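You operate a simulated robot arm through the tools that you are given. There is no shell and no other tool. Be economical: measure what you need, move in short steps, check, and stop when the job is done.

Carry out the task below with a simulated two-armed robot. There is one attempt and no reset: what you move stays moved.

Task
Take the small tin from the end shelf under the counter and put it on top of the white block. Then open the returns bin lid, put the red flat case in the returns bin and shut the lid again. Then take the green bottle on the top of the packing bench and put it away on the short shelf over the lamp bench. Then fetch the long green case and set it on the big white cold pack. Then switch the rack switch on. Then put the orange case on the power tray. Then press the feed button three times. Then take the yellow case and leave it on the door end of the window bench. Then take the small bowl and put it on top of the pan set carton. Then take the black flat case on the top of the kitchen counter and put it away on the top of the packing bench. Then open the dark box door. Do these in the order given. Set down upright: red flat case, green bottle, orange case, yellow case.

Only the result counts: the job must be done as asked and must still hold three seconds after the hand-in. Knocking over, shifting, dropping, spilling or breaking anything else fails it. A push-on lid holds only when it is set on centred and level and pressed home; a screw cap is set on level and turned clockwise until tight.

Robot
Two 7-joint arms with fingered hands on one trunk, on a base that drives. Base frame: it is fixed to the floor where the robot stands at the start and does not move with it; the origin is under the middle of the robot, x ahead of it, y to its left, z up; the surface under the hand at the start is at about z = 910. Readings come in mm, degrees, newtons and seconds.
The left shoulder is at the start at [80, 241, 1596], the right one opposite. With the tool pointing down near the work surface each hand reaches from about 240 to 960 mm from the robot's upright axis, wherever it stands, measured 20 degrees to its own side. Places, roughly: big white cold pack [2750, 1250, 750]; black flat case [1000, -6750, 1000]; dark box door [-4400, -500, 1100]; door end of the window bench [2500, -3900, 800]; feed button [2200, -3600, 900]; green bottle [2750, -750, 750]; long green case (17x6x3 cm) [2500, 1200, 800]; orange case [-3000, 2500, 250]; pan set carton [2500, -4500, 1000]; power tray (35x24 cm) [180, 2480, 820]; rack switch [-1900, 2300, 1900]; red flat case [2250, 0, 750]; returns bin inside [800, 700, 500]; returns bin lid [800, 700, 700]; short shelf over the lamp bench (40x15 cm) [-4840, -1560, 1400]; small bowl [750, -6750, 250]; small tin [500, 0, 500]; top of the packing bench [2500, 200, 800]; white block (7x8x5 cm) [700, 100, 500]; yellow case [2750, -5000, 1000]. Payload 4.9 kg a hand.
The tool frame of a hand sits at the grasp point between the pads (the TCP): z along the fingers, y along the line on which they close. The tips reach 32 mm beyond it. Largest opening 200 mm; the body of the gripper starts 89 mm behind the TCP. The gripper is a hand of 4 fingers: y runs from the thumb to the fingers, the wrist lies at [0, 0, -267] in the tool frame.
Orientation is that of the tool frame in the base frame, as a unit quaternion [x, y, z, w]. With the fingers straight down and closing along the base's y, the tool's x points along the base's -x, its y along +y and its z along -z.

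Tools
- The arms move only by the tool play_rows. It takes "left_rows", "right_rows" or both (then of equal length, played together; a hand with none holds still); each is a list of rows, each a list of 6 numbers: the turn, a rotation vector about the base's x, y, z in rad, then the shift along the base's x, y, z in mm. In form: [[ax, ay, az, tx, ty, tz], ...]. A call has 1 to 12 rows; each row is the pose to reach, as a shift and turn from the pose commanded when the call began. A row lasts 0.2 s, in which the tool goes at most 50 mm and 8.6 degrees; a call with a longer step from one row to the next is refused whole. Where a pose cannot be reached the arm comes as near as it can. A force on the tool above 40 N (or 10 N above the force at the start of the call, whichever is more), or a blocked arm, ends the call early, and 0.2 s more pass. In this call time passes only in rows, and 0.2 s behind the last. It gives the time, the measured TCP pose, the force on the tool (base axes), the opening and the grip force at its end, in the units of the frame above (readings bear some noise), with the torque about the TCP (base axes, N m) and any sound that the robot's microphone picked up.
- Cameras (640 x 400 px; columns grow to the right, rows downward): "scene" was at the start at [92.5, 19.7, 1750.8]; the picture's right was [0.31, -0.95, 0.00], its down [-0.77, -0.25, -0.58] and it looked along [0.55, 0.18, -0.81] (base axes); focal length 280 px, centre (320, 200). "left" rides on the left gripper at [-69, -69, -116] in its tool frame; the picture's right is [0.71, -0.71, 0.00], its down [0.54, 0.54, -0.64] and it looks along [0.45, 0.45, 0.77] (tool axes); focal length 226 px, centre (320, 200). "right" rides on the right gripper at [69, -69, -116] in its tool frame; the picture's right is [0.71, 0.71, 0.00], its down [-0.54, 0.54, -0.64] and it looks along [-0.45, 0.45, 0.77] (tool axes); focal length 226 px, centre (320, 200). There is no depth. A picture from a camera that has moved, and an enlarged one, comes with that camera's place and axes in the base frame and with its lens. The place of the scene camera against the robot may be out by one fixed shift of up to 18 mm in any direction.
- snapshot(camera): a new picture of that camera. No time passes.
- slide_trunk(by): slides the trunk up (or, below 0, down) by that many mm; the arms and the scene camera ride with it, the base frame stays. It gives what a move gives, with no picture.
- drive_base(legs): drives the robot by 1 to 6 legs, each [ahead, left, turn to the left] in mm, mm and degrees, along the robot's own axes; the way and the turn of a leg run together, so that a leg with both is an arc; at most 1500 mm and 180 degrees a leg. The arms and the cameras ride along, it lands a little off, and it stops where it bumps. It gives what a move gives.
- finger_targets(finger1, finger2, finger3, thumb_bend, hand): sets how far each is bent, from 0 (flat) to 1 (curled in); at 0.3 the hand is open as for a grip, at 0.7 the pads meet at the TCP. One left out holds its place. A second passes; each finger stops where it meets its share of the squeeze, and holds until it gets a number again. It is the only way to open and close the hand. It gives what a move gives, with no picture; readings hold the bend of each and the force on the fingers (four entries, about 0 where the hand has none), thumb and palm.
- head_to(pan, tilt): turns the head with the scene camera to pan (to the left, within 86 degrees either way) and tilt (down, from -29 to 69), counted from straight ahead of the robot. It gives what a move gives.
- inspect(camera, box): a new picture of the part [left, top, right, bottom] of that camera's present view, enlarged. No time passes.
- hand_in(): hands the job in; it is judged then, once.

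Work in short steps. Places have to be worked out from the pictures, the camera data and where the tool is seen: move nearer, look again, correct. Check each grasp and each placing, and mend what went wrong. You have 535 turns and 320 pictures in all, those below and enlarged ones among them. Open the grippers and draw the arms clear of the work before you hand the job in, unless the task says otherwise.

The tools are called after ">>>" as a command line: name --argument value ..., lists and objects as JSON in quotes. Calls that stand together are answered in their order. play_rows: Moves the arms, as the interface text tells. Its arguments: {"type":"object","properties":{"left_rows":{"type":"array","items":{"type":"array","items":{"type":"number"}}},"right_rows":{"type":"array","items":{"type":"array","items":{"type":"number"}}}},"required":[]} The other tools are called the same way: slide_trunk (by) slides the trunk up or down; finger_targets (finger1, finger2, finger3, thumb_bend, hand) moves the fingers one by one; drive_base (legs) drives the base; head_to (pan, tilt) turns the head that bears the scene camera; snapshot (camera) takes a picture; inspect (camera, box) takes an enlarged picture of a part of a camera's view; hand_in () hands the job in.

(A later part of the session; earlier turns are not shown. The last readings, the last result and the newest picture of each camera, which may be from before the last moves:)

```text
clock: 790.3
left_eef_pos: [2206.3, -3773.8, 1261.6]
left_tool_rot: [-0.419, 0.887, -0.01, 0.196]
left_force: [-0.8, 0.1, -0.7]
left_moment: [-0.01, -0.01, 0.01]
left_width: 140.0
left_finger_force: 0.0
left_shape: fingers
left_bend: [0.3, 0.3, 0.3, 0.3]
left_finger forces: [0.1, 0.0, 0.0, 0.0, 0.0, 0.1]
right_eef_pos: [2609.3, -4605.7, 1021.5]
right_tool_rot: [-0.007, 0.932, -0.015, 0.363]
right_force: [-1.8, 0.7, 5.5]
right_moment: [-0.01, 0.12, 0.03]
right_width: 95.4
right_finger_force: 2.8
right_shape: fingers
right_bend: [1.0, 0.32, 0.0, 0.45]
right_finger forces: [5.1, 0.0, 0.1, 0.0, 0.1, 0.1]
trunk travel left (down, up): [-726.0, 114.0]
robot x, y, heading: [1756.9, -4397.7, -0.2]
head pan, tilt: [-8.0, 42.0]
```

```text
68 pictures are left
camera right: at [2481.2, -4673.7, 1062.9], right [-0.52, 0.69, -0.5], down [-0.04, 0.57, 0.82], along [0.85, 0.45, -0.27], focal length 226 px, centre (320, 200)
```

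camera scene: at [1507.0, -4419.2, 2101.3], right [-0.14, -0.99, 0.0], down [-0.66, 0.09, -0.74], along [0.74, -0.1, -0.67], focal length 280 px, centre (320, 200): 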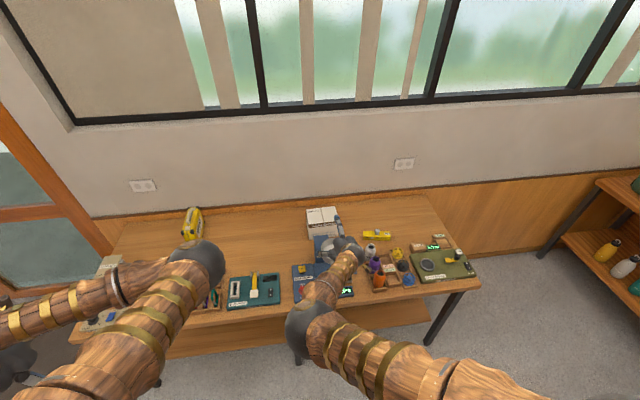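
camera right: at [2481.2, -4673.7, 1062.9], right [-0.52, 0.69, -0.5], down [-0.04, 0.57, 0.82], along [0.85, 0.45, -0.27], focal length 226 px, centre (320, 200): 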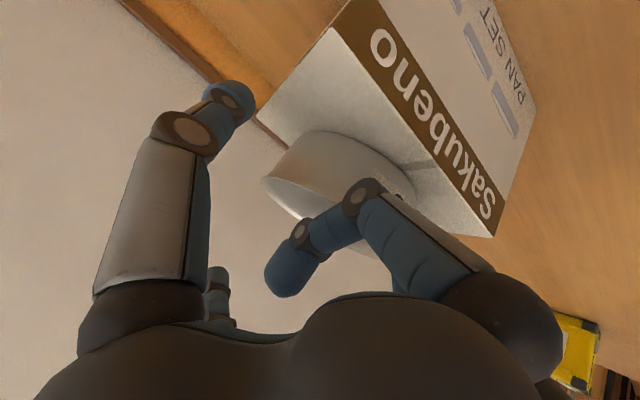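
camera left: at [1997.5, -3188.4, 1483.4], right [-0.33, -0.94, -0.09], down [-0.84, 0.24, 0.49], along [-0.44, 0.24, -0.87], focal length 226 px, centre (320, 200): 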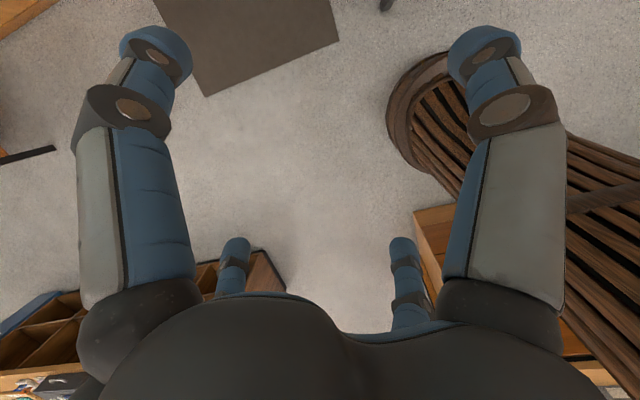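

Finger1 still rests lightly on the bowl's rim. I raise straight up 35 mm first, then back away and check.

>>> slide_trunk --by 40

>>> drive_base --legs '[[-250, 0, 0]]'

>>> snapshot --camera "right"

```text
clock: 791.1
left_eef_pos: [2207.2, -3774.5, 1302.2]
left_tool_rot: [-0.419, 0.887, -0.01, 0.195]
left_force: [-0.5, 0.1, 0.6]
left_moment: [0.0, -0.01, 0.0]
left_width: 140.0
left_finger_force: 0.1
left_shape: fingers
left_bend: [0.3, 0.3, 0.3, 0.3]
left_finger forces: [0.0, 0.1, 0.0, 0.0, 0.0, 0.0]
right_eef_pos: [2610.9, -4606.1, 1060.5]
right_tool_rot: [-0.007, 0.932, -0.015, 0.362]
right_force: [-0.9, 1.0, 0.4]
right_moment: [-0.01, -0.03, 0.0]
right_width: 92.8
right_finger_force: 0.2
right_shape: fingers
right_bend: [1.0, 0.32, 0.0, 0.45]
right_finger forces: [0.1, 0.0, 0.1, 0.0, 0.0, 0.0]
trunk travel left (down, up): [-766.0, 74.0]
robot x, y, heading: [1757.3, -4396.2, -0.3]
head pan, tilt: [-8.0, 42.0]
```

```text
clock: 793.0
left_eef_pos: [1962.4, -3775.8, 1300.2]
left_tool_rot: [-0.418, 0.888, -0.009, 0.194]
left_force: [1.0, -0.5, 0.1]
left_moment: [-0.01, 0.03, 0.0]
left_width: 140.0
left_finger_force: 0.1
left_shape: fingers
left_bend: [0.3, 0.3, 0.3, 0.3]
left_finger forces: [0.1, 0.0, 0.0, 0.0, 0.1, 0.0]
right_eef_pos: [2361.4, -4607.8, 1057.9]
right_tool_rot: [-0.007, 0.932, -0.016, 0.361]
right_force: [-0.3, 0.6, -0.3]
right_moment: [-0.01, 0.0, 0.0]
right_width: 93.0
right_finger_force: 0.0
right_shape: fingers
right_bend: [1.0, 0.32, 0.0, 0.45]
right_finger forces: [0.0, 0.0, 0.0, 0.0, 0.0, 0.0]
trunk travel left (down, up): [-766.0, 74.0]
robot x, y, heading: [1507.9, -4395.1, -0.3]
head pan, tilt: [-8.0, 42.0]
```

```text
67 pictures are left
camera right: at [2234.7, -4674.1, 1099.4], right [-0.52, 0.69, -0.5], down [-0.03, 0.57, 0.82], along [0.85, 0.45, -0.28], focal length 226 px, centre (320, 200)
```

right: 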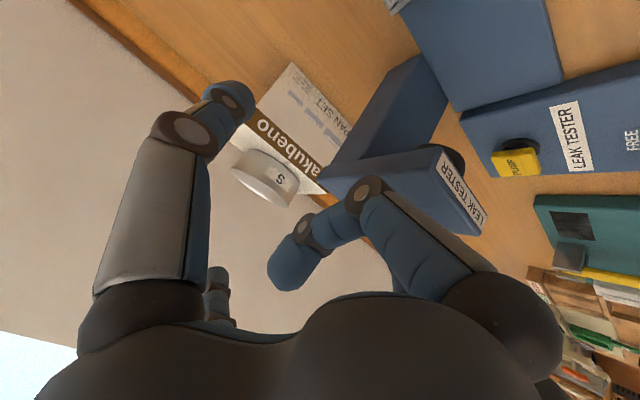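

Task 9 is done: the bowl sits on the pan set carton. I restore the right hand to tool-down and drive to the kitchen counter for the black flat case at about (889, −6825).

>>> play_rows --right_rows '[[0, 0.09, 0, -35, 0, 12], [0, 0.18, 0, -70, 0, 24], [0, 0.27, 0, -105, 0, 36], [0, 0.37, 0, -140, 0, 48], [0, 0.46, 0, -175, 0, 60], [0, 0.55, 0, -210, 0, 70], [0, 0.64, 0, -245, 0, 80], [0, 0.73, 0, -275, 0, 90]]'

>>> finger_targets --hand "right" --finger1 0.3 --finger2 0.3 --finger3 0.3 --thumb_bend 0.3

>>> drive_base --legs '[[0, 0, -90], [1400, 0, 0]]'

>>> snapshot --camera "scene"

```text
clock: 794.8
left_eef_pos: [1956.3, -3773.5, 1301.7]
left_tool_rot: [-0.419, 0.887, -0.01, 0.196]
left_force: [0.8, 0.0, -0.4]
left_moment: [0.01, -0.03, -0.01]
left_width: 140.1
left_finger_force: 0.1
left_shape: fingers
left_bend: [0.3, 0.3, 0.3, 0.3]
left_finger forces: [0.0, 0.1, 0.0, 0.0, 0.1, 0.0]
right_eef_pos: [2083.0, -4606.4, 1150.2]
right_tool_rot: [-0.012, 1.0, -0.012, 0.005]
right_force: [-0.4, 1.2, -0.4]
right_moment: [-0.01, -0.01, -0.01]
right_width: 92.9
right_finger_force: 0.1
right_shape: fingers
right_bend: [1.0, 0.32, 0.0, 0.45]
right_finger forces: [0.2, 0.0, 0.0, 0.0, 0.0, 0.0]
trunk travel left (down, up): [-766.0, 74.0]
robot x, y, heading: [1505.6, -4396.5, -0.3]
head pan, tilt: [-8.0, 42.0]
```

```text
clock: 795.8
left_eef_pos: [1957.9, -3773.5, 1301.8]
left_tool_rot: [-0.419, 0.887, -0.01, 0.195]
left_force: [0.6, 0.1, 0.1]
left_moment: [0.03, -0.03, -0.01]
left_width: 139.9
left_finger_force: 0.0
left_shape: fingers
left_bend: [0.3, 0.3, 0.3, 0.3]
left_finger forces: [0.0, 0.0, 0.0, 0.1, 0.0, 0.0]
right_eef_pos: [2085.2, -4606.6, 1149.9]
right_tool_rot: [-0.012, 1.0, -0.013, 0.007]
right_force: [0.3, 1.1, -0.5]
right_moment: [-0.02, 0.0, -0.01]
right_width: 139.9
right_finger_force: 0.1
right_shape: fingers
right_bend: [0.3, 0.3, 0.3, 0.3]
right_finger forces: [0.0, 0.0, 0.1, 0.1, 0.0, 0.1]
trunk travel left (down, up): [-766.0, 74.0]
robot x, y, heading: [1507.1, -4396.5, 0.1]
head pan, tilt: [-8.0, 42.0]
```

```text
clock: 806.6
left_eef_pos: [2124.8, -6243.4, 1302.4]
left_tool_rot: [0.332, 0.923, -0.146, 0.13]
left_force: [0.6, 0.4, -0.2]
left_moment: [-0.01, 0.0, -0.04]
left_width: 140.3
left_finger_force: 0.1
left_shape: fingers
left_bend: [0.3, 0.3, 0.3, 0.3]
left_finger forces: [0.0, 0.0, 0.1, 0.0, 0.0, 0.1]
right_eef_pos: [1291.3, -6370.2, 1150.0]
right_tool_rot: [0.699, 0.715, -0.013, -0.004]
right_force: [0.1, -0.7, 0.0]
right_moment: [0.02, 0.02, 0.0]
right_width: 139.8
right_finger_force: 0.0
right_shape: fingers
right_bend: [0.3, 0.3, 0.3, 0.3]
right_finger forces: [0.0, 0.0, 0.0, 0.0, 0.0, 0.0]
trunk travel left (down, up): [-766.0, 74.0]
robot x, y, heading: [1498.5, -5793.5, -90.2]
head pan, tilt: [-8.0, 42.0]
```

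```text
66 pictures are left
camera scene: at [1482.8, -5908.7, 2030.2], right [-0.99, 0.14, 0.0], down [0.1, 0.66, -0.74], along [-0.11, -0.74, -0.67], focal length 280 px, centre (320, 200)
```

scene: 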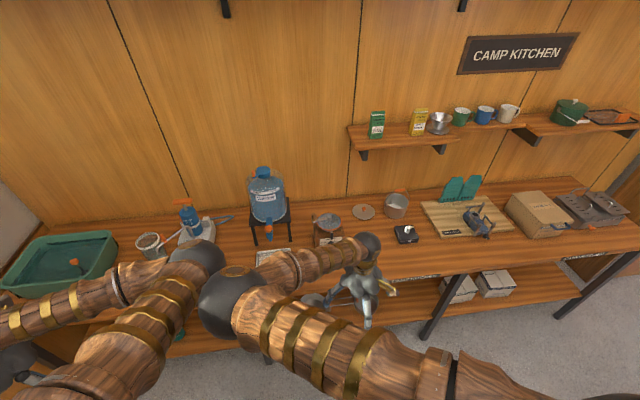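

I strafe and approach so the right hand is above the case, first pulling the left hand back from the counter, then lower the trunk.

>>> play_rows --left_rows '[[0, 0, 0, 0, 40, 0], [0, 0, 0, 0, 80, 0], [0, 0, 0, 0, 115, 0]]'

>>> drive_base --legs '[[0, -380, 0], [310, 0, 0]]'

>>> slide_trunk --by -120

>>> snapshot --camera "right"

```text
clock: 807.4
left_eef_pos: [2122.5, -6128.1, 1303.8]
left_tool_rot: [0.331, 0.923, -0.146, 0.13]
left_force: [-0.7, 0.1, 0.3]
left_moment: [0.01, 0.01, -0.01]
left_width: 139.9
left_finger_force: 0.0
left_shape: fingers
left_bend: [0.3, 0.3, 0.3, 0.3]
left_finger forces: [0.0, 0.1, 0.1, 0.0, 0.0, 0.0]
right_eef_pos: [1290.4, -6370.5, 1150.8]
right_tool_rot: [0.7, 0.714, -0.013, -0.004]
right_force: [0.5, 0.7, -0.1]
right_moment: [0.03, 0.03, 0.02]
right_width: 139.8
right_finger_force: 0.0
right_shape: fingers
right_bend: [0.3, 0.3, 0.3, 0.3]
right_finger forces: [0.1, 0.0, 0.1, 0.0, 0.0, 0.0]
trunk travel left (down, up): [-766.0, 74.0]
robot x, y, heading: [1500.6, -5798.6, -90.1]
head pan, tilt: [-8.0, 42.0]
```

```text
clock: 811.4
left_eef_pos: [1742.4, -6434.6, 1302.4]
left_tool_rot: [0.332, 0.923, -0.146, 0.131]
left_force: [0.5, -0.6, -0.6]
left_moment: [-0.08, 0.0, -0.03]
left_width: 139.9
left_finger_force: 0.0
left_shape: fingers
left_bend: [0.3, 0.3, 0.3, 0.3]
left_finger forces: [0.0, 0.0, 0.0, 0.1, 0.0, 0.0]
right_eef_pos: [909.9, -6675.2, 1152.1]
right_tool_rot: [0.7, 0.714, -0.014, -0.003]
right_force: [0.1, 1.2, 1.1]
right_moment: [0.02, 0.01, -0.02]
right_width: 140.2
right_finger_force: 0.0
right_shape: fingers
right_bend: [0.3, 0.3, 0.3, 0.3]
right_finger forces: [0.1, 0.0, 0.0, 0.0, 0.0, 0.1]
trunk travel left (down, up): [-766.0, 74.0]
robot x, y, heading: [1121.1, -6100.6, -90.2]
head pan, tilt: [-8.0, 42.0]
```

```text
clock: 812.9
left_eef_pos: [1743.6, -6438.1, 1181.9]
left_tool_rot: [0.332, 0.923, -0.145, 0.13]
left_force: [-0.4, 1.2, 0.3]
left_moment: [0.03, -0.03, 0.03]
left_width: 139.9
left_finger_force: 0.1
left_shape: fingers
left_bend: [0.3, 0.3, 0.3, 0.3]
left_finger forces: [0.1, 0.0, 0.1, 0.1, 0.0, 0.0]
right_eef_pos: [910.5, -6676.6, 1029.3]
right_tool_rot: [0.699, 0.714, -0.014, -0.005]
right_force: [-0.4, 0.3, -0.3]
right_moment: [-0.02, 0.02, 0.01]
right_width: 139.8
right_finger_force: 0.1
right_shape: fingers
right_bend: [0.3, 0.3, 0.3, 0.3]
right_finger forces: [0.0, 0.0, 0.0, 0.1, 0.0, 0.0]
trunk travel left (down, up): [-646.0, 194.0]
robot x, y, heading: [1120.8, -6098.2, -90.2]
head pan, tilt: [-8.0, 42.0]
```

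```text
65 pictures are left
camera right: at [843.9, -6608.0, 1147.2], right [0.69, 0.72, -0.03], down [0.57, -0.52, 0.64], along [0.45, -0.45, -0.77], focal length 226 px, centre (320, 200)
```

right: 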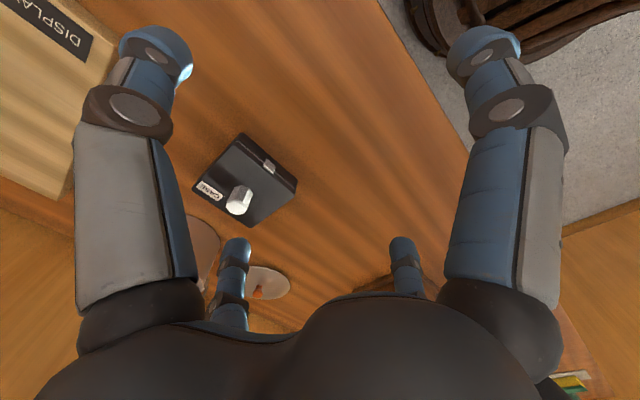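

The case is aligned with the hand, about 100 mm square, centre ≈ (889, −6807). I set the fingers, move above it and lower.

>>> finger_targets --hand "right" --finger1 0.36 --finger2 0.36 --finger3 0.36 --thumb_bend 0.36

>>> play_rows --right_rows '[[0, 0, 0, -7, -45, 0], [0, 0, 0, -14, -90, 0], [0, 0, 0, -21, -130, -5], [0, 0, 0, -21, -130, -45], [0, 0, 0, -21, -130, -70]]'

>>> snapshot --camera "right"

```text
clock: 813.9
left_eef_pos: [1743.1, -6436.5, 1181.7]
left_tool_rot: [0.332, 0.923, -0.145, 0.13]
left_force: [-0.8, 0.1, -1.1]
left_moment: [-0.04, -0.01, -0.02]
left_width: 140.0
left_finger_force: 0.1
left_shape: fingers
left_bend: [0.3, 0.3, 0.3, 0.3]
left_finger forces: [0.0, 0.0, 0.0, 0.0, 0.0, 0.1]
right_eef_pos: [909.7, -6677.0, 1030.4]
right_tool_rot: [0.699, 0.715, -0.013, -0.005]
right_force: [-0.6, 0.4, 0.9]
right_moment: [-0.02, -0.01, 0.02]
right_width: 120.0
right_finger_force: 0.1
right_shape: fingers
right_bend: [0.36, 0.36, 0.36, 0.36]
right_finger forces: [0.0, 0.0, 0.1, 0.0, 0.0, 0.0]
trunk travel left (down, up): [-646.0, 194.0]
robot x, y, heading: [1121.7, -6103.7, -90.3]
head pan, tilt: [-8.0, 42.0]
```

```text
clock: 815.1
left_eef_pos: [1743.3, -6437.1, 1181.7]
left_tool_rot: [0.332, 0.923, -0.145, 0.13]
left_force: [-0.2, 0.4, -0.5]
left_moment: [0.02, 0.01, 0.01]
left_width: 140.2
left_finger_force: 0.0
left_shape: fingers
left_bend: [0.3, 0.3, 0.3, 0.3]
left_finger forces: [0.0, 0.0, 0.0, 0.0, 0.1, 0.1]
right_eef_pos: [889.6, -6807.5, 959.3]
right_tool_rot: [0.7, 0.714, -0.012, -0.005]
right_force: [-0.3, -0.8, 0.0]
right_moment: [0.02, 0.02, 0.02]
right_width: 120.0
right_finger_force: 0.0
right_shape: fingers
right_bend: [0.36, 0.36, 0.36, 0.36]
right_finger forces: [0.0, 0.0, 0.1, 0.0, 0.0, 0.1]
trunk travel left (down, up): [-646.0, 194.0]
robot x, y, heading: [1118.5, -6099.9, -90.3]
head pan, tilt: [-8.0, 42.0]
```

```text
64 pictures are left
camera right: at [823.1, -6738.6, 1076.2], right [0.69, 0.72, -0.03], down [0.57, -0.52, 0.64], along [0.45, -0.45, -0.77], focal length 226 px, centre (320, 200)
```

right: 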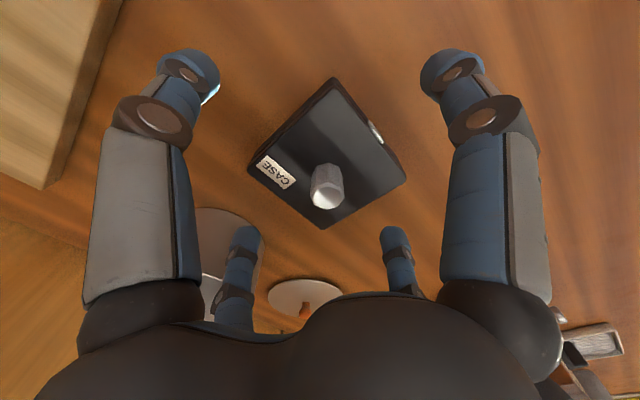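

Aligned (top ≈ z 887). I lower to z≈895 and close all four fingers.

>>> play_rows --right_rows '[[0, 0, 0, 4, 3, -35], [0, 0, 0, 4, 3, -55], [0, 0, 0, 4, 3, -64]]'

>>> finger_targets --hand "right" --finger1 0.75 --finger2 0.75 --finger3 0.75 --thumb_bend 0.75

>>> snapshot --camera "right"

```text
clock: 815.7
left_eef_pos: [1742.2, -6434.9, 1183.3]
left_tool_rot: [0.333, 0.922, -0.146, 0.132]
left_force: [-1.4, 0.4, 0.3]
left_moment: [0.0, 0.0, -0.01]
left_width: 140.0
left_finger_force: 0.1
left_shape: fingers
left_bend: [0.3, 0.3, 0.3, 0.3]
left_finger forces: [0.0, 0.0, 0.1, 0.0, 0.0, 0.1]
right_eef_pos: [889.9, -6807.8, 917.9]
right_tool_rot: [0.7, 0.714, -0.017, -0.003]
right_force: [-1.2, 2.6, 14.4]
right_moment: [0.49, -1.13, 0.14]
right_width: 121.9
right_finger_force: 7.0
right_shape: fingers
right_bend: [0.35, 0.34, 0.36, 0.36]
right_finger forces: [3.3, 11.2, 0.1, 0.0, 0.0, 0.0]
trunk travel left (down, up): [-646.0, 194.0]
robot x, y, heading: [1124.4, -6099.3, -90.5]
head pan, tilt: [-8.0, 42.0]
stopped in row 2 (right hand): the force on the tool passed its limit at 62 N (the readings are from after the stop); the commanded pose is now the measured one
```

```text
clock: 816.3
left_eef_pos: [1743.3, -6434.3, 1183.0]
left_tool_rot: [0.332, 0.922, -0.147, 0.131]
left_force: [1.0, -0.2, -0.3]
left_moment: [0.0, -0.04, 0.0]
left_width: 140.2
left_finger_force: 0.0
left_shape: fingers
left_bend: [0.3, 0.3, 0.3, 0.3]
left_finger forces: [0.1, 0.1, 0.0, 0.1, 0.0, 0.0]
right_eef_pos: [890.0, -6809.3, 920.7]
right_tool_rot: [0.7, 0.714, -0.018, -0.003]
right_force: [2.8, 10.5, 33.4]
right_moment: [1.72, -0.16, 0.11]
right_width: 68.4
right_finger_force: 41.2
right_shape: fingers
right_bend: [0.39, 0.36, 0.51, 0.67]
right_finger forces: [23.2, 14.4, 27.4, 0.0, 16.3, 0.0]
trunk travel left (down, up): [-646.0, 194.0]
robot x, y, heading: [1122.6, -6098.6, -90.3]
head pan, tilt: [-8.0, 42.0]
stopped (right hand): the force on the tool passed its limit at 42 N (the readings are from after the stop); the commanded pose is now the measured one
```

```text
63 pictures are left
camera right: at [824.2, -6738.5, 1037.7], right [0.69, 0.72, -0.04], down [0.57, -0.52, 0.64], along [0.44, -0.46, -0.77], focal length 226 px, centre (320, 200)
```

right: 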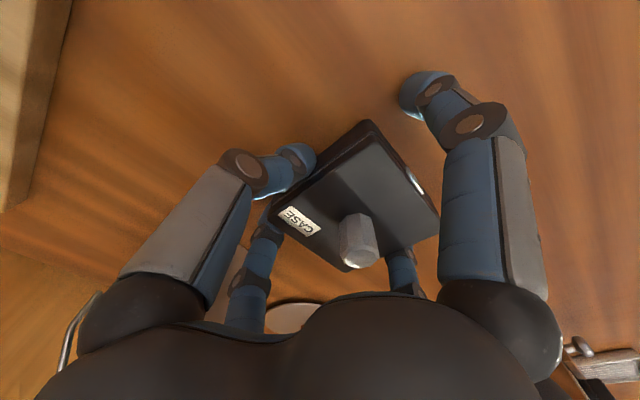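

The counter is higher (≈885), so two fingers pressed on it while the others pushed the case. I reopen, lift 8 mm, recentre by (+15, +15), and close again.

>>> finger_targets --hand "right" --finger1 0.38 --finger2 0.38 --finger3 0.4 --thumb_bend 0.42

>>> play_rows --right_rows '[[0, 0, 0, 0, 0, 9], [0, 0, 0, 15, 15, 9]]'

>>> finger_targets --hand "right" --finger1 0.7 --finger2 0.7 --finger3 0.7 --thumb_bend 0.7

>>> snapshot --camera "right"

```text
clock: 817.3
left_eef_pos: [1745.2, -6434.2, 1181.7]
left_tool_rot: [0.332, 0.923, -0.147, 0.13]
left_force: [0.0, -0.3, 0.2]
left_moment: [0.02, 0.0, -0.01]
left_width: 140.2
left_finger_force: 0.2
left_shape: fingers
left_bend: [0.3, 0.3, 0.3, 0.3]
left_finger forces: [0.0, 0.1, 0.0, 0.0, 0.0, 0.0]
right_eef_pos: [891.0, -6810.4, 919.7]
right_tool_rot: [0.7, 0.714, -0.02, -0.003]
right_force: [-1.1, -8.5, 43.6]
right_moment: [3.14, -0.52, -0.06]
right_width: 99.4
right_finger_force: 22.5
right_shape: fingers
right_bend: [0.38, 0.38, 0.4, 0.42]
right_finger forces: [40.1, 4.6, 0.0, 0.0, 0.1, 0.0]
trunk travel left (down, up): [-646.0, 194.0]
robot x, y, heading: [1126.0, -6101.6, -90.2]
head pan, tilt: [-8.0, 42.0]
```

```text
clock: 817.9
left_eef_pos: [1743.5, -6436.6, 1183.2]
left_tool_rot: [0.333, 0.923, -0.146, 0.131]
left_force: [0.7, 0.8, 0.2]
left_moment: [0.01, 0.04, 0.02]
left_width: 140.0
left_finger_force: 0.1
left_shape: fingers
left_bend: [0.3, 0.3, 0.3, 0.3]
left_finger forces: [0.0, 0.0, 0.1, 0.1, 0.1, 0.0]
right_eef_pos: [906.9, -6794.1, 925.3]
right_tool_rot: [0.7, 0.714, -0.018, -0.004]
right_force: [-0.2, 0.1, 0.7]
right_moment: [-0.01, -0.02, -0.01]
right_width: 105.3
right_finger_force: 0.1
right_shape: fingers
right_bend: [0.38, 0.38, 0.4, 0.42]
right_finger forces: [0.0, 0.0, 0.0, 0.1, 0.1, 0.0]
trunk travel left (down, up): [-646.0, 194.0]
robot x, y, heading: [1124.3, -6096.9, -90.5]
head pan, tilt: [-8.0, 42.0]
```

```text
clock: 818.9
left_eef_pos: [1742.7, -6435.4, 1183.5]
left_tool_rot: [0.332, 0.923, -0.145, 0.131]
left_force: [-0.5, 0.3, 0.0]
left_moment: [-0.02, -0.02, -0.01]
left_width: 140.3
left_finger_force: 0.1
left_shape: fingers
left_bend: [0.3, 0.3, 0.3, 0.3]
left_finger forces: [0.0, 0.0, 0.0, 0.0, 0.0, 0.1]
right_eef_pos: [905.7, -6794.4, 927.3]
right_tool_rot: [0.7, 0.714, -0.017, -0.002]
right_force: [-2.4, 1.1, 7.3]
right_moment: [0.07, -0.15, -0.03]
right_width: 56.8
right_finger_force: 25.9
right_shape: fingers
right_bend: [0.53, 0.46, 0.51, 0.6]
right_finger forces: [8.5, 11.8, 9.8, 0.0, 22.5, 0.0]
trunk travel left (down, up): [-646.0, 194.0]
robot x, y, heading: [1122.3, -6103.5, -90.4]
head pan, tilt: [-8.0, 42.0]
```

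```text
62 pictures are left
camera right: at [839.3, -6724.6, 1043.7], right [0.69, 0.72, -0.04], down [0.57, -0.52, 0.64], along [0.44, -0.46, -0.77], focal length 226 px, centre (320, 200)
```

right: 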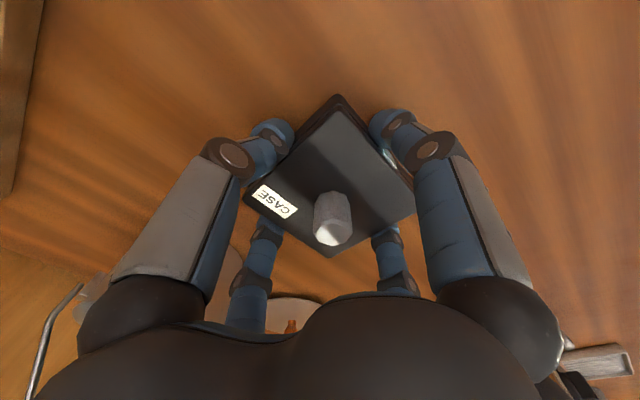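

All four fingers hold the black case. I lift it, back off, and drive back up the aisle to the packing bench.

>>> play_rows --right_rows '[[0, 0, 0, 0, 0, 30], [0, 0, 0, 0, 0, 75], [0, 0, 0, 0, 0, 120], [0, 0, 0, 0, 0, 165], [0, 0, 0, 0, 30, 200], [0, 0, 0, 0, 75, 215], [0, 0, 0, 0, 120, 225]]'

>>> drive_base --legs '[[-400, 0, 0.4], [0, 490, 0], [-1500, 0, 0], [-1500, 0, 0], [-1500, 0, 0], [-1300, 0, 0]]'

>>> drive_base --legs '[[0, 0, 90]]'

>>> snapshot --camera "right"

```text
clock: 820.5
left_eef_pos: [1742.6, -6436.7, 1183.3]
left_tool_rot: [0.332, 0.923, -0.146, 0.131]
left_force: [-0.2, -0.1, -0.2]
left_moment: [-0.03, 0.02, 0.01]
left_width: 140.0
left_finger_force: 0.0
left_shape: fingers
left_bend: [0.3, 0.3, 0.3, 0.3]
left_finger forces: [0.0, 0.0, 0.0, 0.0, 0.0, 0.0]
right_eef_pos: [907.0, -6673.7, 1153.2]
right_tool_rot: [0.699, 0.715, -0.018, -0.003]
right_force: [0.0, 0.6, -1.2]
right_moment: [0.01, 0.03, -0.02]
right_width: 56.5
right_finger_force: 26.0
right_shape: fingers
right_bend: [0.53, 0.46, 0.51, 0.61]
right_finger forces: [8.0, 12.2, 9.7, 0.0, 21.4, 0.0]
trunk travel left (down, up): [-646.0, 194.0]
robot x, y, heading: [1122.2, -6099.9, -90.1]
head pan, tilt: [-8.0, 42.0]
```

```text
clock: 852.6
left_eef_pos: [2215.9, -244.0, 1182.7]
left_tool_rot: [0.332, 0.923, -0.145, 0.13]
left_force: [0.6, -0.3, -0.3]
left_moment: [0.02, -0.02, -0.01]
left_width: 140.1
left_finger_force: 0.1
left_shape: fingers
left_bend: [0.3, 0.3, 0.3, 0.3]
left_finger forces: [0.0, 0.0, 0.0, 0.0, 0.0, 0.0]
right_eef_pos: [1377.9, -482.3, 1152.1]
right_tool_rot: [0.7, 0.714, -0.018, -0.003]
right_force: [-0.9, -0.6, -2.0]
right_moment: [0.01, 0.01, 0.01]
right_width: 56.1
right_finger_force: 25.6
right_shape: fingers
right_bend: [0.53, 0.46, 0.51, 0.61]
right_finger forces: [7.9, 12.3, 9.7, 0.0, 21.2, 0.0]
trunk travel left (down, up): [-646.0, 194.0]
robot x, y, heading: [1596.9, 92.1, -90.1]
head pan, tilt: [-8.0, 42.0]
```

```text
clock: 856.8
left_eef_pos: [1943.2, 706.4, 1181.3]
left_tool_rot: [-0.41, 0.891, -0.012, 0.194]
left_force: [-0.2, -0.2, 0.9]
left_moment: [-0.03, 0.01, -0.01]
left_width: 140.1
left_finger_force: 0.0
left_shape: fingers
left_bend: [0.3, 0.3, 0.3, 0.3]
left_finger forces: [0.0, 0.0, 0.1, 0.0, 0.1, 0.0]
right_eef_pos: [2166.7, -133.5, 1151.7]
right_tool_rot: [-0.001, 1.0, -0.015, 0.009]
right_force: [0.1, 0.0, -1.4]
right_moment: [-0.04, 0.0, -0.01]
right_width: 55.9
right_finger_force: 25.1
right_shape: fingers
right_bend: [0.53, 0.46, 0.51, 0.61]
right_finger forces: [7.7, 12.1, 9.6, 0.1, 21.2, 0.0]
trunk travel left (down, up): [-646.0, 194.0]
robot x, y, heading: [1594.1, 94.7, -1.3]
head pan, tilt: [-8.0, 42.0]
```

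```text
61 pictures are left
camera right: at [2096.0, -198.9, 1268.4], right [-0.71, 0.71, -0.03], down [0.53, 0.56, 0.64], along [0.47, 0.43, -0.77], focal length 226 px, centre (320, 200)
```

right: 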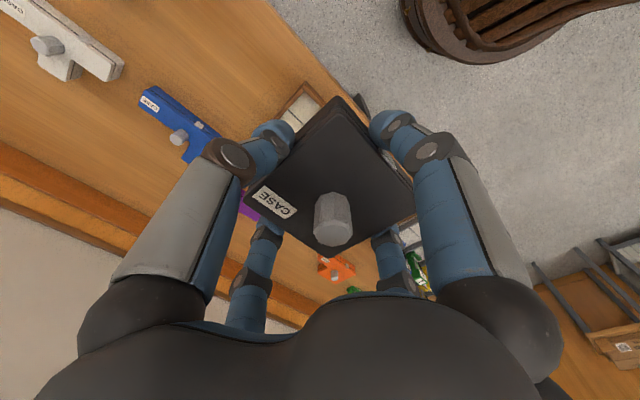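

I strafe to line up with the free spot near (2577, 107) between the orange and purple cases, lower the trunk, and approach.

>>> drive_base --legs '[[0, 242, 1.3], [230, 0, 0]]'

>>> slide_trunk --by -170

>>> play_rows --right_rows '[[0, 0, 0, 40, 0, 0], [0, 0, 0, 80, 0, 0], [0, 0, 0, 120, 0, 0], [0, 0, 0, 155, 0, 0]]'

>>> snapshot --camera "right"

>>> head_to --pan 0 --tilt 50

>>> snapshot --camera "scene"

```text
clock: 859.9
left_eef_pos: [2156.3, 956.3, 1183.8]
left_tool_rot: [-0.42, 0.886, -0.011, 0.197]
left_force: [-0.8, 0.0, 0.1]
left_moment: [0.02, -0.08, -0.01]
left_width: 140.1
left_finger_force: 0.0
left_shape: fingers
left_bend: [0.3, 0.3, 0.3, 0.3]
left_finger forces: [0.1, 0.0, 0.2, 0.0, 0.1, 0.1]
right_eef_pos: [2398.6, 120.3, 1153.9]
right_tool_rot: [-0.012, 1.0, -0.014, 0.012]
right_force: [-0.1, -0.2, -2.1]
right_moment: [-0.01, -0.06, 0.03]
right_width: 55.7
right_finger_force: 25.1
right_shape: fingers
right_bend: [0.53, 0.46, 0.51, 0.61]
right_finger forces: [7.8, 12.2, 9.6, 0.0, 21.3, 0.0]
trunk travel left (down, up): [-646.0, 194.0]
robot x, y, heading: [1824.8, 337.5, -0.1]
head pan, tilt: [-8.0, 42.0]
```

```text
clock: 861.9
left_eef_pos: [2160.4, 957.6, 1013.1]
left_tool_rot: [-0.42, 0.886, -0.01, 0.195]
left_force: [0.4, -0.7, 0.4]
left_moment: [-0.01, 0.0, -0.01]
left_width: 140.0
left_finger_force: 0.1
left_shape: fingers
left_bend: [0.3, 0.3, 0.3, 0.3]
left_finger forces: [0.1, 0.0, 0.1, 0.1, 0.0, 0.1]
right_eef_pos: [2401.6, 121.8, 982.4]
right_tool_rot: [-0.012, 1.0, -0.015, 0.01]
right_force: [-0.1, -0.3, -2.3]
right_moment: [-0.05, 0.03, 0.06]
right_width: 55.9
right_finger_force: 25.4
right_shape: fingers
right_bend: [0.53, 0.46, 0.51, 0.61]
right_finger forces: [7.7, 12.2, 9.5, 0.1, 21.4, 0.0]
trunk travel left (down, up): [-476.0, 364.0]
robot x, y, heading: [1822.2, 333.2, -0.1]
head pan, tilt: [-8.0, 42.0]
```

```text
clock: 862.9
left_eef_pos: [2161.3, 957.3, 1012.8]
left_tool_rot: [-0.42, 0.887, -0.009, 0.194]
left_force: [-0.2, -0.2, -0.1]
left_moment: [0.01, 0.0, 0.01]
left_width: 140.1
left_finger_force: 0.1
left_shape: fingers
left_bend: [0.3, 0.3, 0.3, 0.3]
left_finger forces: [0.1, 0.0, 0.1, 0.0, 0.0, 0.0]
right_eef_pos: [2558.8, 120.2, 980.5]
right_tool_rot: [-0.012, 1.0, -0.015, 0.008]
right_force: [-0.3, -0.6, -1.9]
right_moment: [-0.05, 0.01, 0.01]
right_width: 55.6
right_finger_force: 25.7
right_shape: fingers
right_bend: [0.53, 0.46, 0.51, 0.61]
right_finger forces: [7.7, 12.3, 9.7, 0.0, 21.1, 0.0]
trunk travel left (down, up): [-476.0, 364.0]
robot x, y, heading: [1826.2, 334.2, -0.3]
head pan, tilt: [-8.0, 42.0]
```

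```text
60 pictures are left
camera right: at [2489.6, 53.8, 1097.9], right [-0.72, 0.69, -0.03], down [0.52, 0.57, 0.64], along [0.46, 0.44, -0.77], focal length 226 px, centre (320, 200)
```

right: 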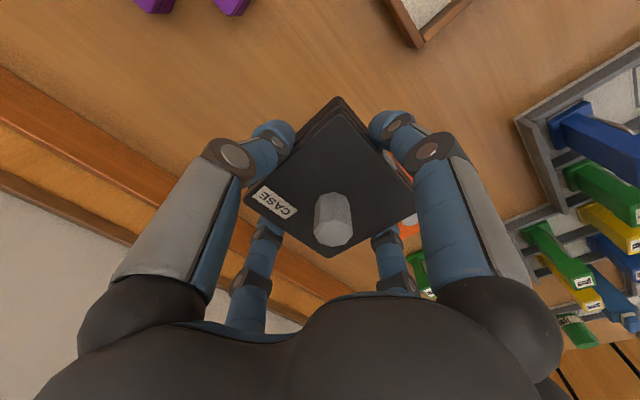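

```text
clock: 863.5
left_eef_pos: [2160.8, 957.3, 1011.3]
left_tool_rot: [-0.42, 0.886, -0.01, 0.195]
left_force: [-0.1, -0.3, 0.2]
left_moment: [-0.02, -0.01, 0.01]
left_width: 139.9
left_finger_force: 0.0
left_shape: fingers
left_bend: [0.3, 0.3, 0.3, 0.3]
left_finger forces: [0.0, 0.0, 0.1, 0.1, 0.0, 0.1]
right_eef_pos: [2557.1, 120.1, 981.2]
right_tool_rot: [-0.012, 1.0, -0.016, 0.009]
right_force: [-0.3, -0.7, -2.8]
right_moment: [0.01, 0.05, 0.01]
right_width: 55.7
right_finger_force: 26.0
right_shape: fingers
right_bend: [0.53, 0.46, 0.51, 0.61]
right_finger forces: [7.8, 12.3, 9.6, 0.1, 21.1, 0.0]
trunk travel left (down, up): [-476.0, 364.0]
robot x, y, heading: [1825.1, 334.1, -0.1]
head pan, tilt: [0.0, 50.0]
```

```text
59 pictures are left
camera scene: at [1927.8, 332.1, 1728.8], right [0.0, -1.0, 0.0], down [-0.77, 0.0, -0.64], along [0.64, 0.0, -0.77], focal length 280 px, centre (320, 200)
```

scene: 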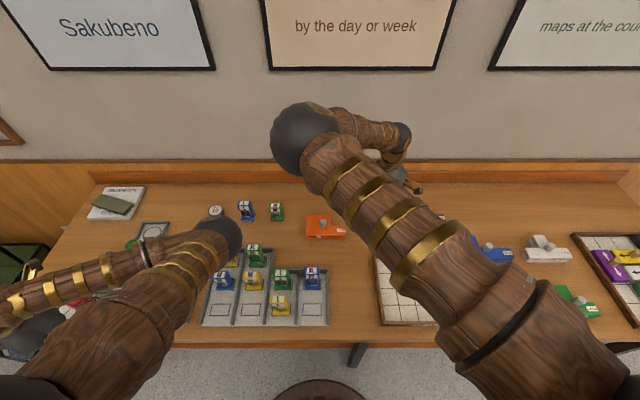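

The spot is clear (orange case begins at y≈228). I lower to z≈843, then creep to contact.

>>> play_rows --right_rows '[[0, 0, 0, 5, -4, -45], [0, 0, 0, 10, -8, -90], [0, 0, 0, 12, -8, -125], [0, 0, 0, 12, -8, -137]]'

>>> play_rows --right_rows '[[0, 0, 0, 0, 0, -4], [0, 0, 0, 0, 0, -8], [0, 0, 0, 0, 0, -11]]'

```text
clock: 864.5
left_eef_pos: [2160.9, 957.2, 1012.8]
left_tool_rot: [-0.42, 0.886, -0.01, 0.195]
left_force: [0.0, 0.4, -0.1]
left_moment: [0.02, -0.04, 0.0]
left_width: 140.0
left_finger_force: 0.0
left_shape: fingers
left_bend: [0.3, 0.3, 0.3, 0.3]
left_finger forces: [0.1, 0.0, 0.1, 0.1, 0.1, 0.1]
right_eef_pos: [2568.8, 112.8, 844.0]
right_tool_rot: [-0.012, 1.0, -0.013, 0.01]
right_force: [-0.2, 0.8, -2.5]
right_moment: [-0.03, 0.05, 0.02]
right_width: 55.8
right_finger_force: 25.4
right_shape: fingers
right_bend: [0.53, 0.46, 0.51, 0.61]
right_finger forces: [7.8, 12.3, 9.7, 0.0, 21.0, 0.1]
trunk travel left (down, up): [-476.0, 364.0]
robot x, y, heading: [1825.8, 337.2, -0.0]
head pan, tilt: [0.0, 50.0]
```

```text
clock: 865.3
left_eef_pos: [2160.4, 957.8, 1012.2]
left_tool_rot: [-0.42, 0.886, -0.01, 0.195]
left_force: [0.0, -0.6, -1.0]
left_moment: [-0.01, -0.01, 0.02]
left_width: 140.2
left_finger_force: 0.0
left_shape: fingers
left_bend: [0.3, 0.3, 0.3, 0.3]
left_finger forces: [0.0, 0.0, 0.0, 0.0, 0.1, 0.0]
right_eef_pos: [2570.9, 113.1, 834.1]
right_tool_rot: [-0.012, 1.0, -0.015, 0.01]
right_force: [-0.3, -0.1, -1.7]
right_moment: [-0.02, -0.03, 0.01]
right_width: 56.0
right_finger_force: 25.5
right_shape: fingers
right_bend: [0.53, 0.46, 0.51, 0.61]
right_finger forces: [7.7, 12.5, 9.8, 0.0, 21.0, 0.0]
trunk travel left (down, up): [-476.0, 364.0]
robot x, y, heading: [1830.3, 331.9, -0.1]
head pan, tilt: [0.0, 50.0]
```

Not yet in contact; a few millimetres more.

>>> play_rows --right_rows '[[0, 0, 0, 0, 0, -3], [0, 0, 0, 0, 0, -6], [0, 0, 0, 0, 0, -9], [0, 0, 0, 0, 0, -11]]'

```text
clock: 866.3
left_eef_pos: [2157.7, 957.0, 1013.1]
left_tool_rot: [-0.419, 0.886, -0.01, 0.196]
left_force: [-0.6, 0.0, -0.2]
left_moment: [0.0, -0.04, 0.0]
left_width: 140.2
left_finger_force: 0.0
left_shape: fingers
left_bend: [0.3, 0.3, 0.3, 0.3]
left_finger forces: [0.0, 0.0, 0.0, 0.0, 0.1, 0.0]
right_eef_pos: [2569.6, 113.7, 826.0]
right_tool_rot: [-0.012, 1.0, -0.016, 0.012]
right_force: [1.4, -2.0, 23.5]
right_moment: [0.41, -0.05, 0.07]
right_width: 55.3
right_finger_force: 26.7
right_shape: fingers
right_bend: [0.53, 0.46, 0.51, 0.61]
right_finger forces: [8.7, 12.0, 10.2, 0.0, 22.2, 0.1]
trunk travel left (down, up): [-476.0, 364.0]
robot x, y, heading: [1824.7, 330.7, -0.1]
head pan, tilt: [0.0, 50.0]
```

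In contact (23 N). I ease up 2 mm, open, lift off and check.

>>> play_rows --right_rows '[[0, 0, 0, 0, 0, 3]]'

>>> finger_targets --hand "right" --finger1 0.42 --finger2 0.4 --finger3 0.42 --thumb_bend 0.45

>>> play_rows --right_rows '[[0, 0, 0, 0, 0, 30], [0, 0, 0, 0, 0, 75], [0, 0, 0, 0, 0, 120], [0, 0, 0, -20, 0, 165], [0, 0, 0, -60, 0, 190], [0, 0, 0, -105, -10, 205], [0, 0, 0, -150, -20, 215], [0, 0, 0, -195, -30, 225]]'

>>> snapshot --camera "right"

```text
clock: 866.7
left_eef_pos: [2160.2, 957.3, 1012.4]
left_tool_rot: [-0.42, 0.887, -0.011, 0.194]
left_force: [0.1, -0.4, 0.4]
left_moment: [0.01, 0.02, 0.04]
left_width: 139.8
left_finger_force: 0.0
left_shape: fingers
left_bend: [0.3, 0.3, 0.3, 0.3]
left_finger forces: [0.1, 0.1, 0.1, 0.0, 0.1, 0.0]
right_eef_pos: [2569.6, 113.4, 826.7]
right_tool_rot: [-0.013, 1.0, -0.015, 0.01]
right_force: [3.0, -2.5, 15.2]
right_moment: [0.24, -0.22, 0.06]
right_width: 55.2
right_finger_force: 26.2
right_shape: fingers
right_bend: [0.53, 0.46, 0.51, 0.61]
right_finger forces: [7.9, 11.8, 10.1, 0.1, 21.8, 0.0]
trunk travel left (down, up): [-476.0, 364.0]
robot x, y, heading: [1828.3, 330.0, -0.2]
head pan, tilt: [0.0, 50.0]
```

```text
clock: 867.7
left_eef_pos: [2160.7, 958.2, 1013.5]
left_tool_rot: [-0.42, 0.887, -0.01, 0.195]
left_force: [1.1, 0.5, 0.4]
left_moment: [0.03, 0.01, -0.03]
left_width: 140.1
left_finger_force: 0.1
left_shape: fingers
left_bend: [0.3, 0.3, 0.3, 0.3]
left_finger forces: [0.1, 0.0, 0.1, 0.1, 0.0, 0.1]
right_eef_pos: [2568.6, 113.4, 825.8]
right_tool_rot: [-0.012, 1.0, -0.015, 0.011]
right_force: [0.6, -0.8, -0.2]
right_moment: [-0.03, 0.0, 0.03]
right_width: 92.5
right_finger_force: 0.1
right_shape: fingers
right_bend: [0.42, 0.4, 0.42, 0.45]
right_finger forces: [0.0, 0.1, 0.1, 0.0, 0.1, 0.1]
trunk travel left (down, up): [-476.0, 364.0]
robot x, y, heading: [1825.5, 337.4, -0.4]
head pan, tilt: [0.0, 50.0]
```

```text
clock: 869.5
left_eef_pos: [2159.7, 957.6, 1012.4]
left_tool_rot: [-0.42, 0.886, -0.011, 0.195]
left_force: [-0.3, 0.2, -0.2]
left_moment: [0.01, -0.02, 0.04]
left_width: 140.2
left_finger_force: 0.0
left_shape: fingers
left_bend: [0.3, 0.3, 0.3, 0.3]
left_finger forces: [0.1, 0.0, 0.0, 0.0, 0.1, 0.1]
right_eef_pos: [2374.5, 84.4, 1051.6]
right_tool_rot: [-0.013, 1.0, -0.014, 0.01]
right_force: [0.3, 0.6, 0.3]
right_moment: [-0.04, -0.04, 0.02]
right_width: 92.6
right_finger_force: 0.1
right_shape: fingers
right_bend: [0.42, 0.4, 0.42, 0.45]
right_finger forces: [0.0, 0.1, 0.1, 0.0, 0.0, 0.0]
trunk travel left (down, up): [-476.0, 364.0]
robot x, y, heading: [1824.9, 334.6, 0.1]
head pan, tilt: [0.0, 50.0]
```

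```text
58 pictures are left
camera right: at [2305.0, 17.6, 1168.5], right [-0.72, 0.69, -0.04], down [0.51, 0.57, 0.64], along [0.46, 0.44, -0.77], focal length 226 px, centre (320, 200)
```

right: 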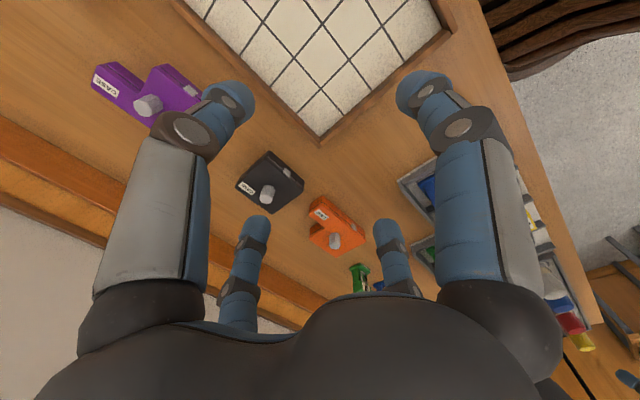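

Task 10 is done: the black case lies on the packing bench. Last item: the dark box door. I drive back round the counter to the lamp wall.

>>> finger_targets --hand "right" --finger1 0.3 --finger2 0.3 --finger3 0.3 --thumb_bend 0.3

>>> drive_base --legs '[[-220, 0, 0], [0, 1000, 0], [0, 0, 180], [1500, -50, 0], [1500, -50, 0], [1500, 0, 0]]'

>>> drive_base --legs '[[700, 0, 0], [0, 1500, 0], [0, 500, 0]]'

>>> head_to --pan 0 --tilt 25

>>> snapshot --camera "scene"

```text
clock: 870.5
left_eef_pos: [2160.0, 957.6, 1011.7]
left_tool_rot: [-0.419, 0.886, -0.011, 0.195]
left_force: [-0.2, 0.1, 0.6]
left_moment: [0.01, -0.03, 0.0]
left_width: 140.2
left_finger_force: 0.0
left_shape: fingers
left_bend: [0.3, 0.3, 0.3, 0.3]
left_finger forces: [0.0, 0.0, 0.1, 0.1, 0.0, 0.1]
right_eef_pos: [2375.8, 83.5, 1049.5]
right_tool_rot: [-0.013, 1.0, -0.015, 0.01]
right_force: [-0.5, -0.2, 0.3]
right_moment: [0.03, 0.0, -0.01]
right_width: 139.9
right_finger_force: 0.0
right_shape: fingers
right_bend: [0.3, 0.3, 0.3, 0.3]
right_finger forces: [0.0, 0.0, 0.0, 0.0, 0.0, 0.0]
trunk travel left (down, up): [-476.0, 364.0]
robot x, y, heading: [1825.5, 337.8, -0.0]
head pan, tilt: [0.0, 50.0]
```

```text
refused: leg 4 is longer than a leg can be; nothing moved
```

```text
clock: 872.1
left_eef_pos: [2286.6, 962.8, 1013.6]
left_tool_rot: [-0.422, 0.885, -0.007, 0.195]
left_force: [0.9, -0.1, 0.5]
left_moment: [0.03, 0.07, 0.03]
left_width: 140.0
left_finger_force: 0.1
left_shape: fingers
left_bend: [0.3, 0.3, 0.3, 0.3]
left_finger forces: [0.1, 0.1, 0.0, 0.0, 0.1, 0.1]
right_eef_pos: [2508.6, 90.0, 1048.2]
right_tool_rot: [-0.016, 1.0, -0.013, 0.008]
right_force: [-0.1, -0.1, 0.3]
right_moment: [0.03, 0.07, 0.01]
right_width: 140.0
right_finger_force: 0.0
right_shape: fingers
right_bend: [0.3, 0.3, 0.3, 0.3]
right_finger forces: [0.1, 0.1, 0.0, 0.0, 0.1, 0.1]
trunk travel left (down, up): [-476.0, 364.0]
robot x, y, heading: [1951.6, 338.2, 0.2]
head pan, tilt: [0.0, 50.0]
stopped in leg 1: the robot was blocked; the commanded pose is now the measured one
```

```text
clock: 873.0
left_eef_pos: [2280.5, 966.7, 1012.3]
left_tool_rot: [-0.423, 0.884, -0.01, 0.197]
left_force: [-0.4, 0.0, 0.3]
left_moment: [-0.04, 0.0, 0.0]
left_width: 140.2
left_finger_force: 0.1
left_shape: fingers
left_bend: [0.3, 0.3, 0.3, 0.3]
left_finger forces: [0.1, 0.0, 0.1, 0.0, 0.1, 0.0]
right_eef_pos: [2503.2, 95.8, 1052.4]
right_tool_rot: [-0.016, 1.0, -0.015, 0.012]
right_force: [-1.0, 0.3, -0.3]
right_moment: [-0.04, -0.04, -0.05]
right_width: 139.9
right_finger_force: 0.1
right_shape: fingers
right_bend: [0.3, 0.3, 0.3, 0.3]
right_finger forces: [0.0, 0.0, 0.0, 0.1, 0.0, 0.0]
trunk travel left (down, up): [-476.0, 364.0]
robot x, y, heading: [1953.3, 344.3, 0.7]
head pan, tilt: [0.0, 25.0]
```

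```text
57 pictures are left
camera scene: at [2065.9, 341.1, 1766.5], right [0.01, -1.0, 0.0], down [-0.42, 0.0, -0.91], along [0.91, 0.01, -0.42], focal length 280 px, centre (320, 200)
```

scene: 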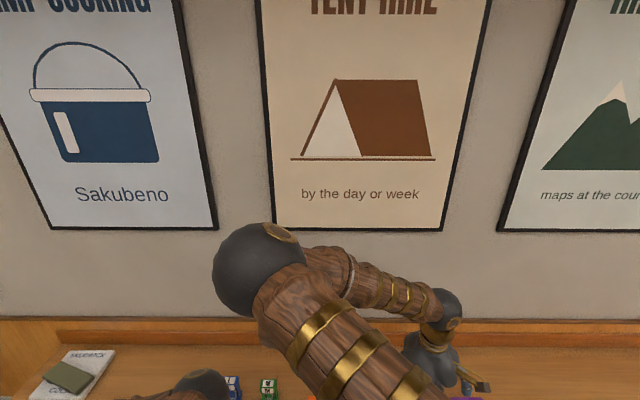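

A refused leg let the next drive run into the bench; it stopped on contact, nothing seems disturbed. I now back off and drive the planned way, one call at a time.

>>> drive_base --legs '[[-350, 0, -0.7], [0, 1020, 0], [0, 0, 180], [1450, 0, 0], [1450, 0, 0], [1450, 0, 0]]'

```text
clock: 908.2
left_eef_pos: [-3069.2, 544.0, 1012.2]
left_tool_rot: [0.875, 0.443, -0.197, -0.004]
left_force: [0.5, -0.1, -0.8]
left_moment: [0.0, 0.0, -0.02]
left_width: 140.4
left_finger_force: 0.0
left_shape: fingers
left_bend: [0.3, 0.3, 0.3, 0.3]
left_finger forces: [0.0, 0.1, 0.0, 0.0, 0.0, 0.1]
right_eef_pos: [-3331.7, 1405.7, 1051.2]
right_tool_rot: [0.999, 0.038, -0.011, -0.015]
right_force: [0.0, 0.7, -1.0]
right_moment: [0.03, -0.03, 0.02]
right_width: 140.1
right_finger_force: 0.0
right_shape: fingers
right_bend: [0.3, 0.3, 0.3, 0.3]
right_finger forces: [0.0, 0.1, 0.0, 0.0, 0.1, 0.1]
trunk travel left (down, up): [-476.0, 364.0]
robot x, y, heading: [-2773.3, 1180.1, -176.9]
head pan, tilt: [0.0, 25.0]
```

>>> drive_base --legs '[[850, 0, -3.1], [0, 1500, 0], [0, 240, 0]]'

>>> snapshot --camera "scene"

```text
clock: 921.1
left_eef_pos: [-3956.2, -1202.0, 1012.8]
left_tool_rot: [0.887, 0.418, -0.195, -0.009]
left_force: [0.6, 0.3, -0.8]
left_moment: [-0.03, -0.02, -0.02]
left_width: 140.2
left_finger_force: 0.0
left_shape: fingers
left_bend: [0.3, 0.3, 0.3, 0.3]
left_finger forces: [0.1, 0.0, 0.0, 0.0, 0.1, 0.0]
right_eef_pos: [-4168.1, -328.0, 1051.5]
right_tool_rot: [1.0, 0.011, -0.011, -0.014]
right_force: [-1.0, 0.2, -0.3]
right_moment: [-0.05, 0.02, 0.0]
right_width: 140.2
right_finger_force: 0.1
right_shape: fingers
right_bend: [0.3, 0.3, 0.3, 0.3]
right_finger forces: [0.0, 0.1, 0.0, 0.0, 0.1, 0.0]
trunk travel left (down, up): [-476.0, 364.0]
robot x, y, heading: [-3621.3, -581.9, 179.8]
head pan, tilt: [0.0, 25.0]
```

```text
56 pictures are left
camera scene: at [-3749.4, -583.0, 1766.3], right [0.01, 1.0, 0.0], down [0.42, 0.0, -0.91], along [-0.91, 0.0, -0.42], focal length 280 px, centre (320, 200)
```

scene: 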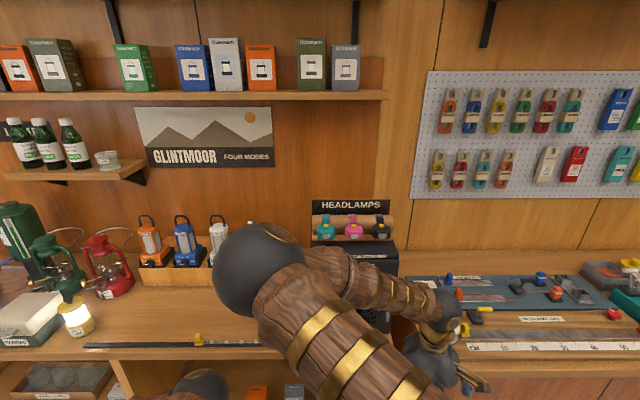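

The dark box is behind the right arm. I strafe right 450 mm to see it.

>>> drive_base --legs '[[0, -450, 0]]'

>>> inspect --camera "scene" --box '[110, 160, 330, 340]'

```text
clock: 923.8
left_eef_pos: [-3954.4, -755.9, 1012.6]
left_tool_rot: [0.887, 0.418, -0.195, -0.011]
left_force: [0.1, 0.3, 0.1]
left_moment: [0.02, 0.05, 0.02]
left_width: 140.4
left_finger_force: 0.0
left_shape: fingers
left_bend: [0.3, 0.3, 0.3, 0.3]
left_finger forces: [0.0, 0.1, 0.0, 0.1, 0.0, 0.0]
right_eef_pos: [-4166.0, 117.9, 1052.2]
right_tool_rot: [1.0, 0.01, -0.01, -0.016]
right_force: [-0.1, -0.7, 0.0]
right_moment: [-0.02, -0.01, -0.03]
right_width: 139.9
right_finger_force: 0.1
right_shape: fingers
right_bend: [0.3, 0.3, 0.3, 0.3]
right_finger forces: [0.0, 0.0, 0.1, 0.0, 0.0, 0.0]
trunk travel left (down, up): [-476.0, 364.0]
robot x, y, heading: [-3619.8, -133.9, 179.7]
head pan, tilt: [0.0, 25.0]
```

```text
2.22 times, centred on (220, 250) of scene
camera zoom: at [-3747.5, -138.5, 1766.3], right [0.0, 1.0, 0.0], down [0.42, 0.0, -0.91], along [-0.91, 0.0, -0.42], focal length 623 px, centre (542, 89)
```

zoom: 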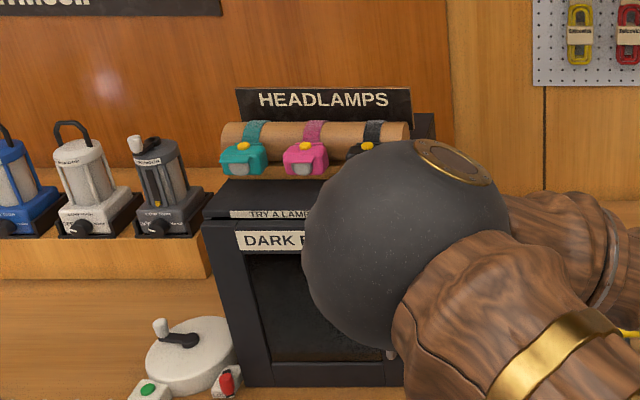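

>>> drive_base --legs '[[0, -260, 0]]'

>>> inspect --camera "scene" --box '[70, 170, 270, 340]'

```text
clock: 925.7
left_eef_pos: [-3951.2, -497.2, 1012.0]
left_tool_rot: [0.887, 0.42, -0.194, -0.01]
left_force: [0.0, -0.6, 0.8]
left_moment: [-0.01, 0.04, 0.0]
left_width: 140.3
left_finger_force: 0.1
left_shape: fingers
left_bend: [0.3, 0.3, 0.3, 0.3]
left_finger forces: [0.1, 0.0, 0.1, 0.1, 0.0, 0.1]
right_eef_pos: [-4165.6, 376.3, 1051.6]
right_tool_rot: [1.0, 0.013, -0.01, -0.015]
right_force: [-0.1, -1.4, 0.0]
right_moment: [-0.01, -0.01, 0.0]
right_width: 140.1
right_finger_force: 0.0
right_shape: fingers
right_bend: [0.3, 0.3, 0.3, 0.3]
right_finger forces: [0.0, 0.0, 0.1, 0.0, 0.0, 0.0]
trunk travel left (down, up): [-476.0, 364.0]
robot x, y, heading: [-3619.2, 124.7, 179.8]
head pan, tilt: [0.0, 25.0]
```

```text
2.35 times, centred on (170, 255) of scene
camera zoom: at [-3746.6, 120.1, 1766.3], right [0.0, 1.0, 0.0], down [0.42, 0.0, -0.91], along [-0.91, 0.0, -0.42], focal length 660 px, centre (673, 71)
```

zoom: 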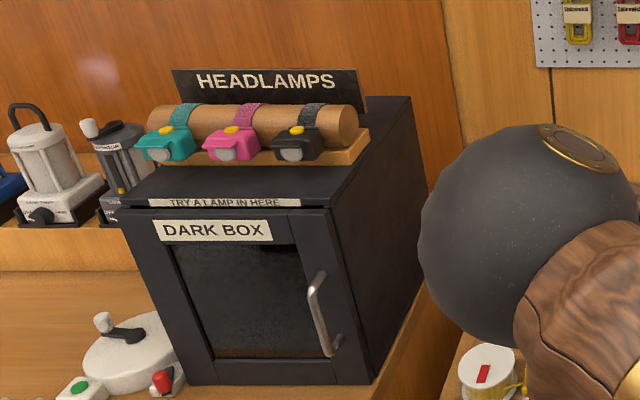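

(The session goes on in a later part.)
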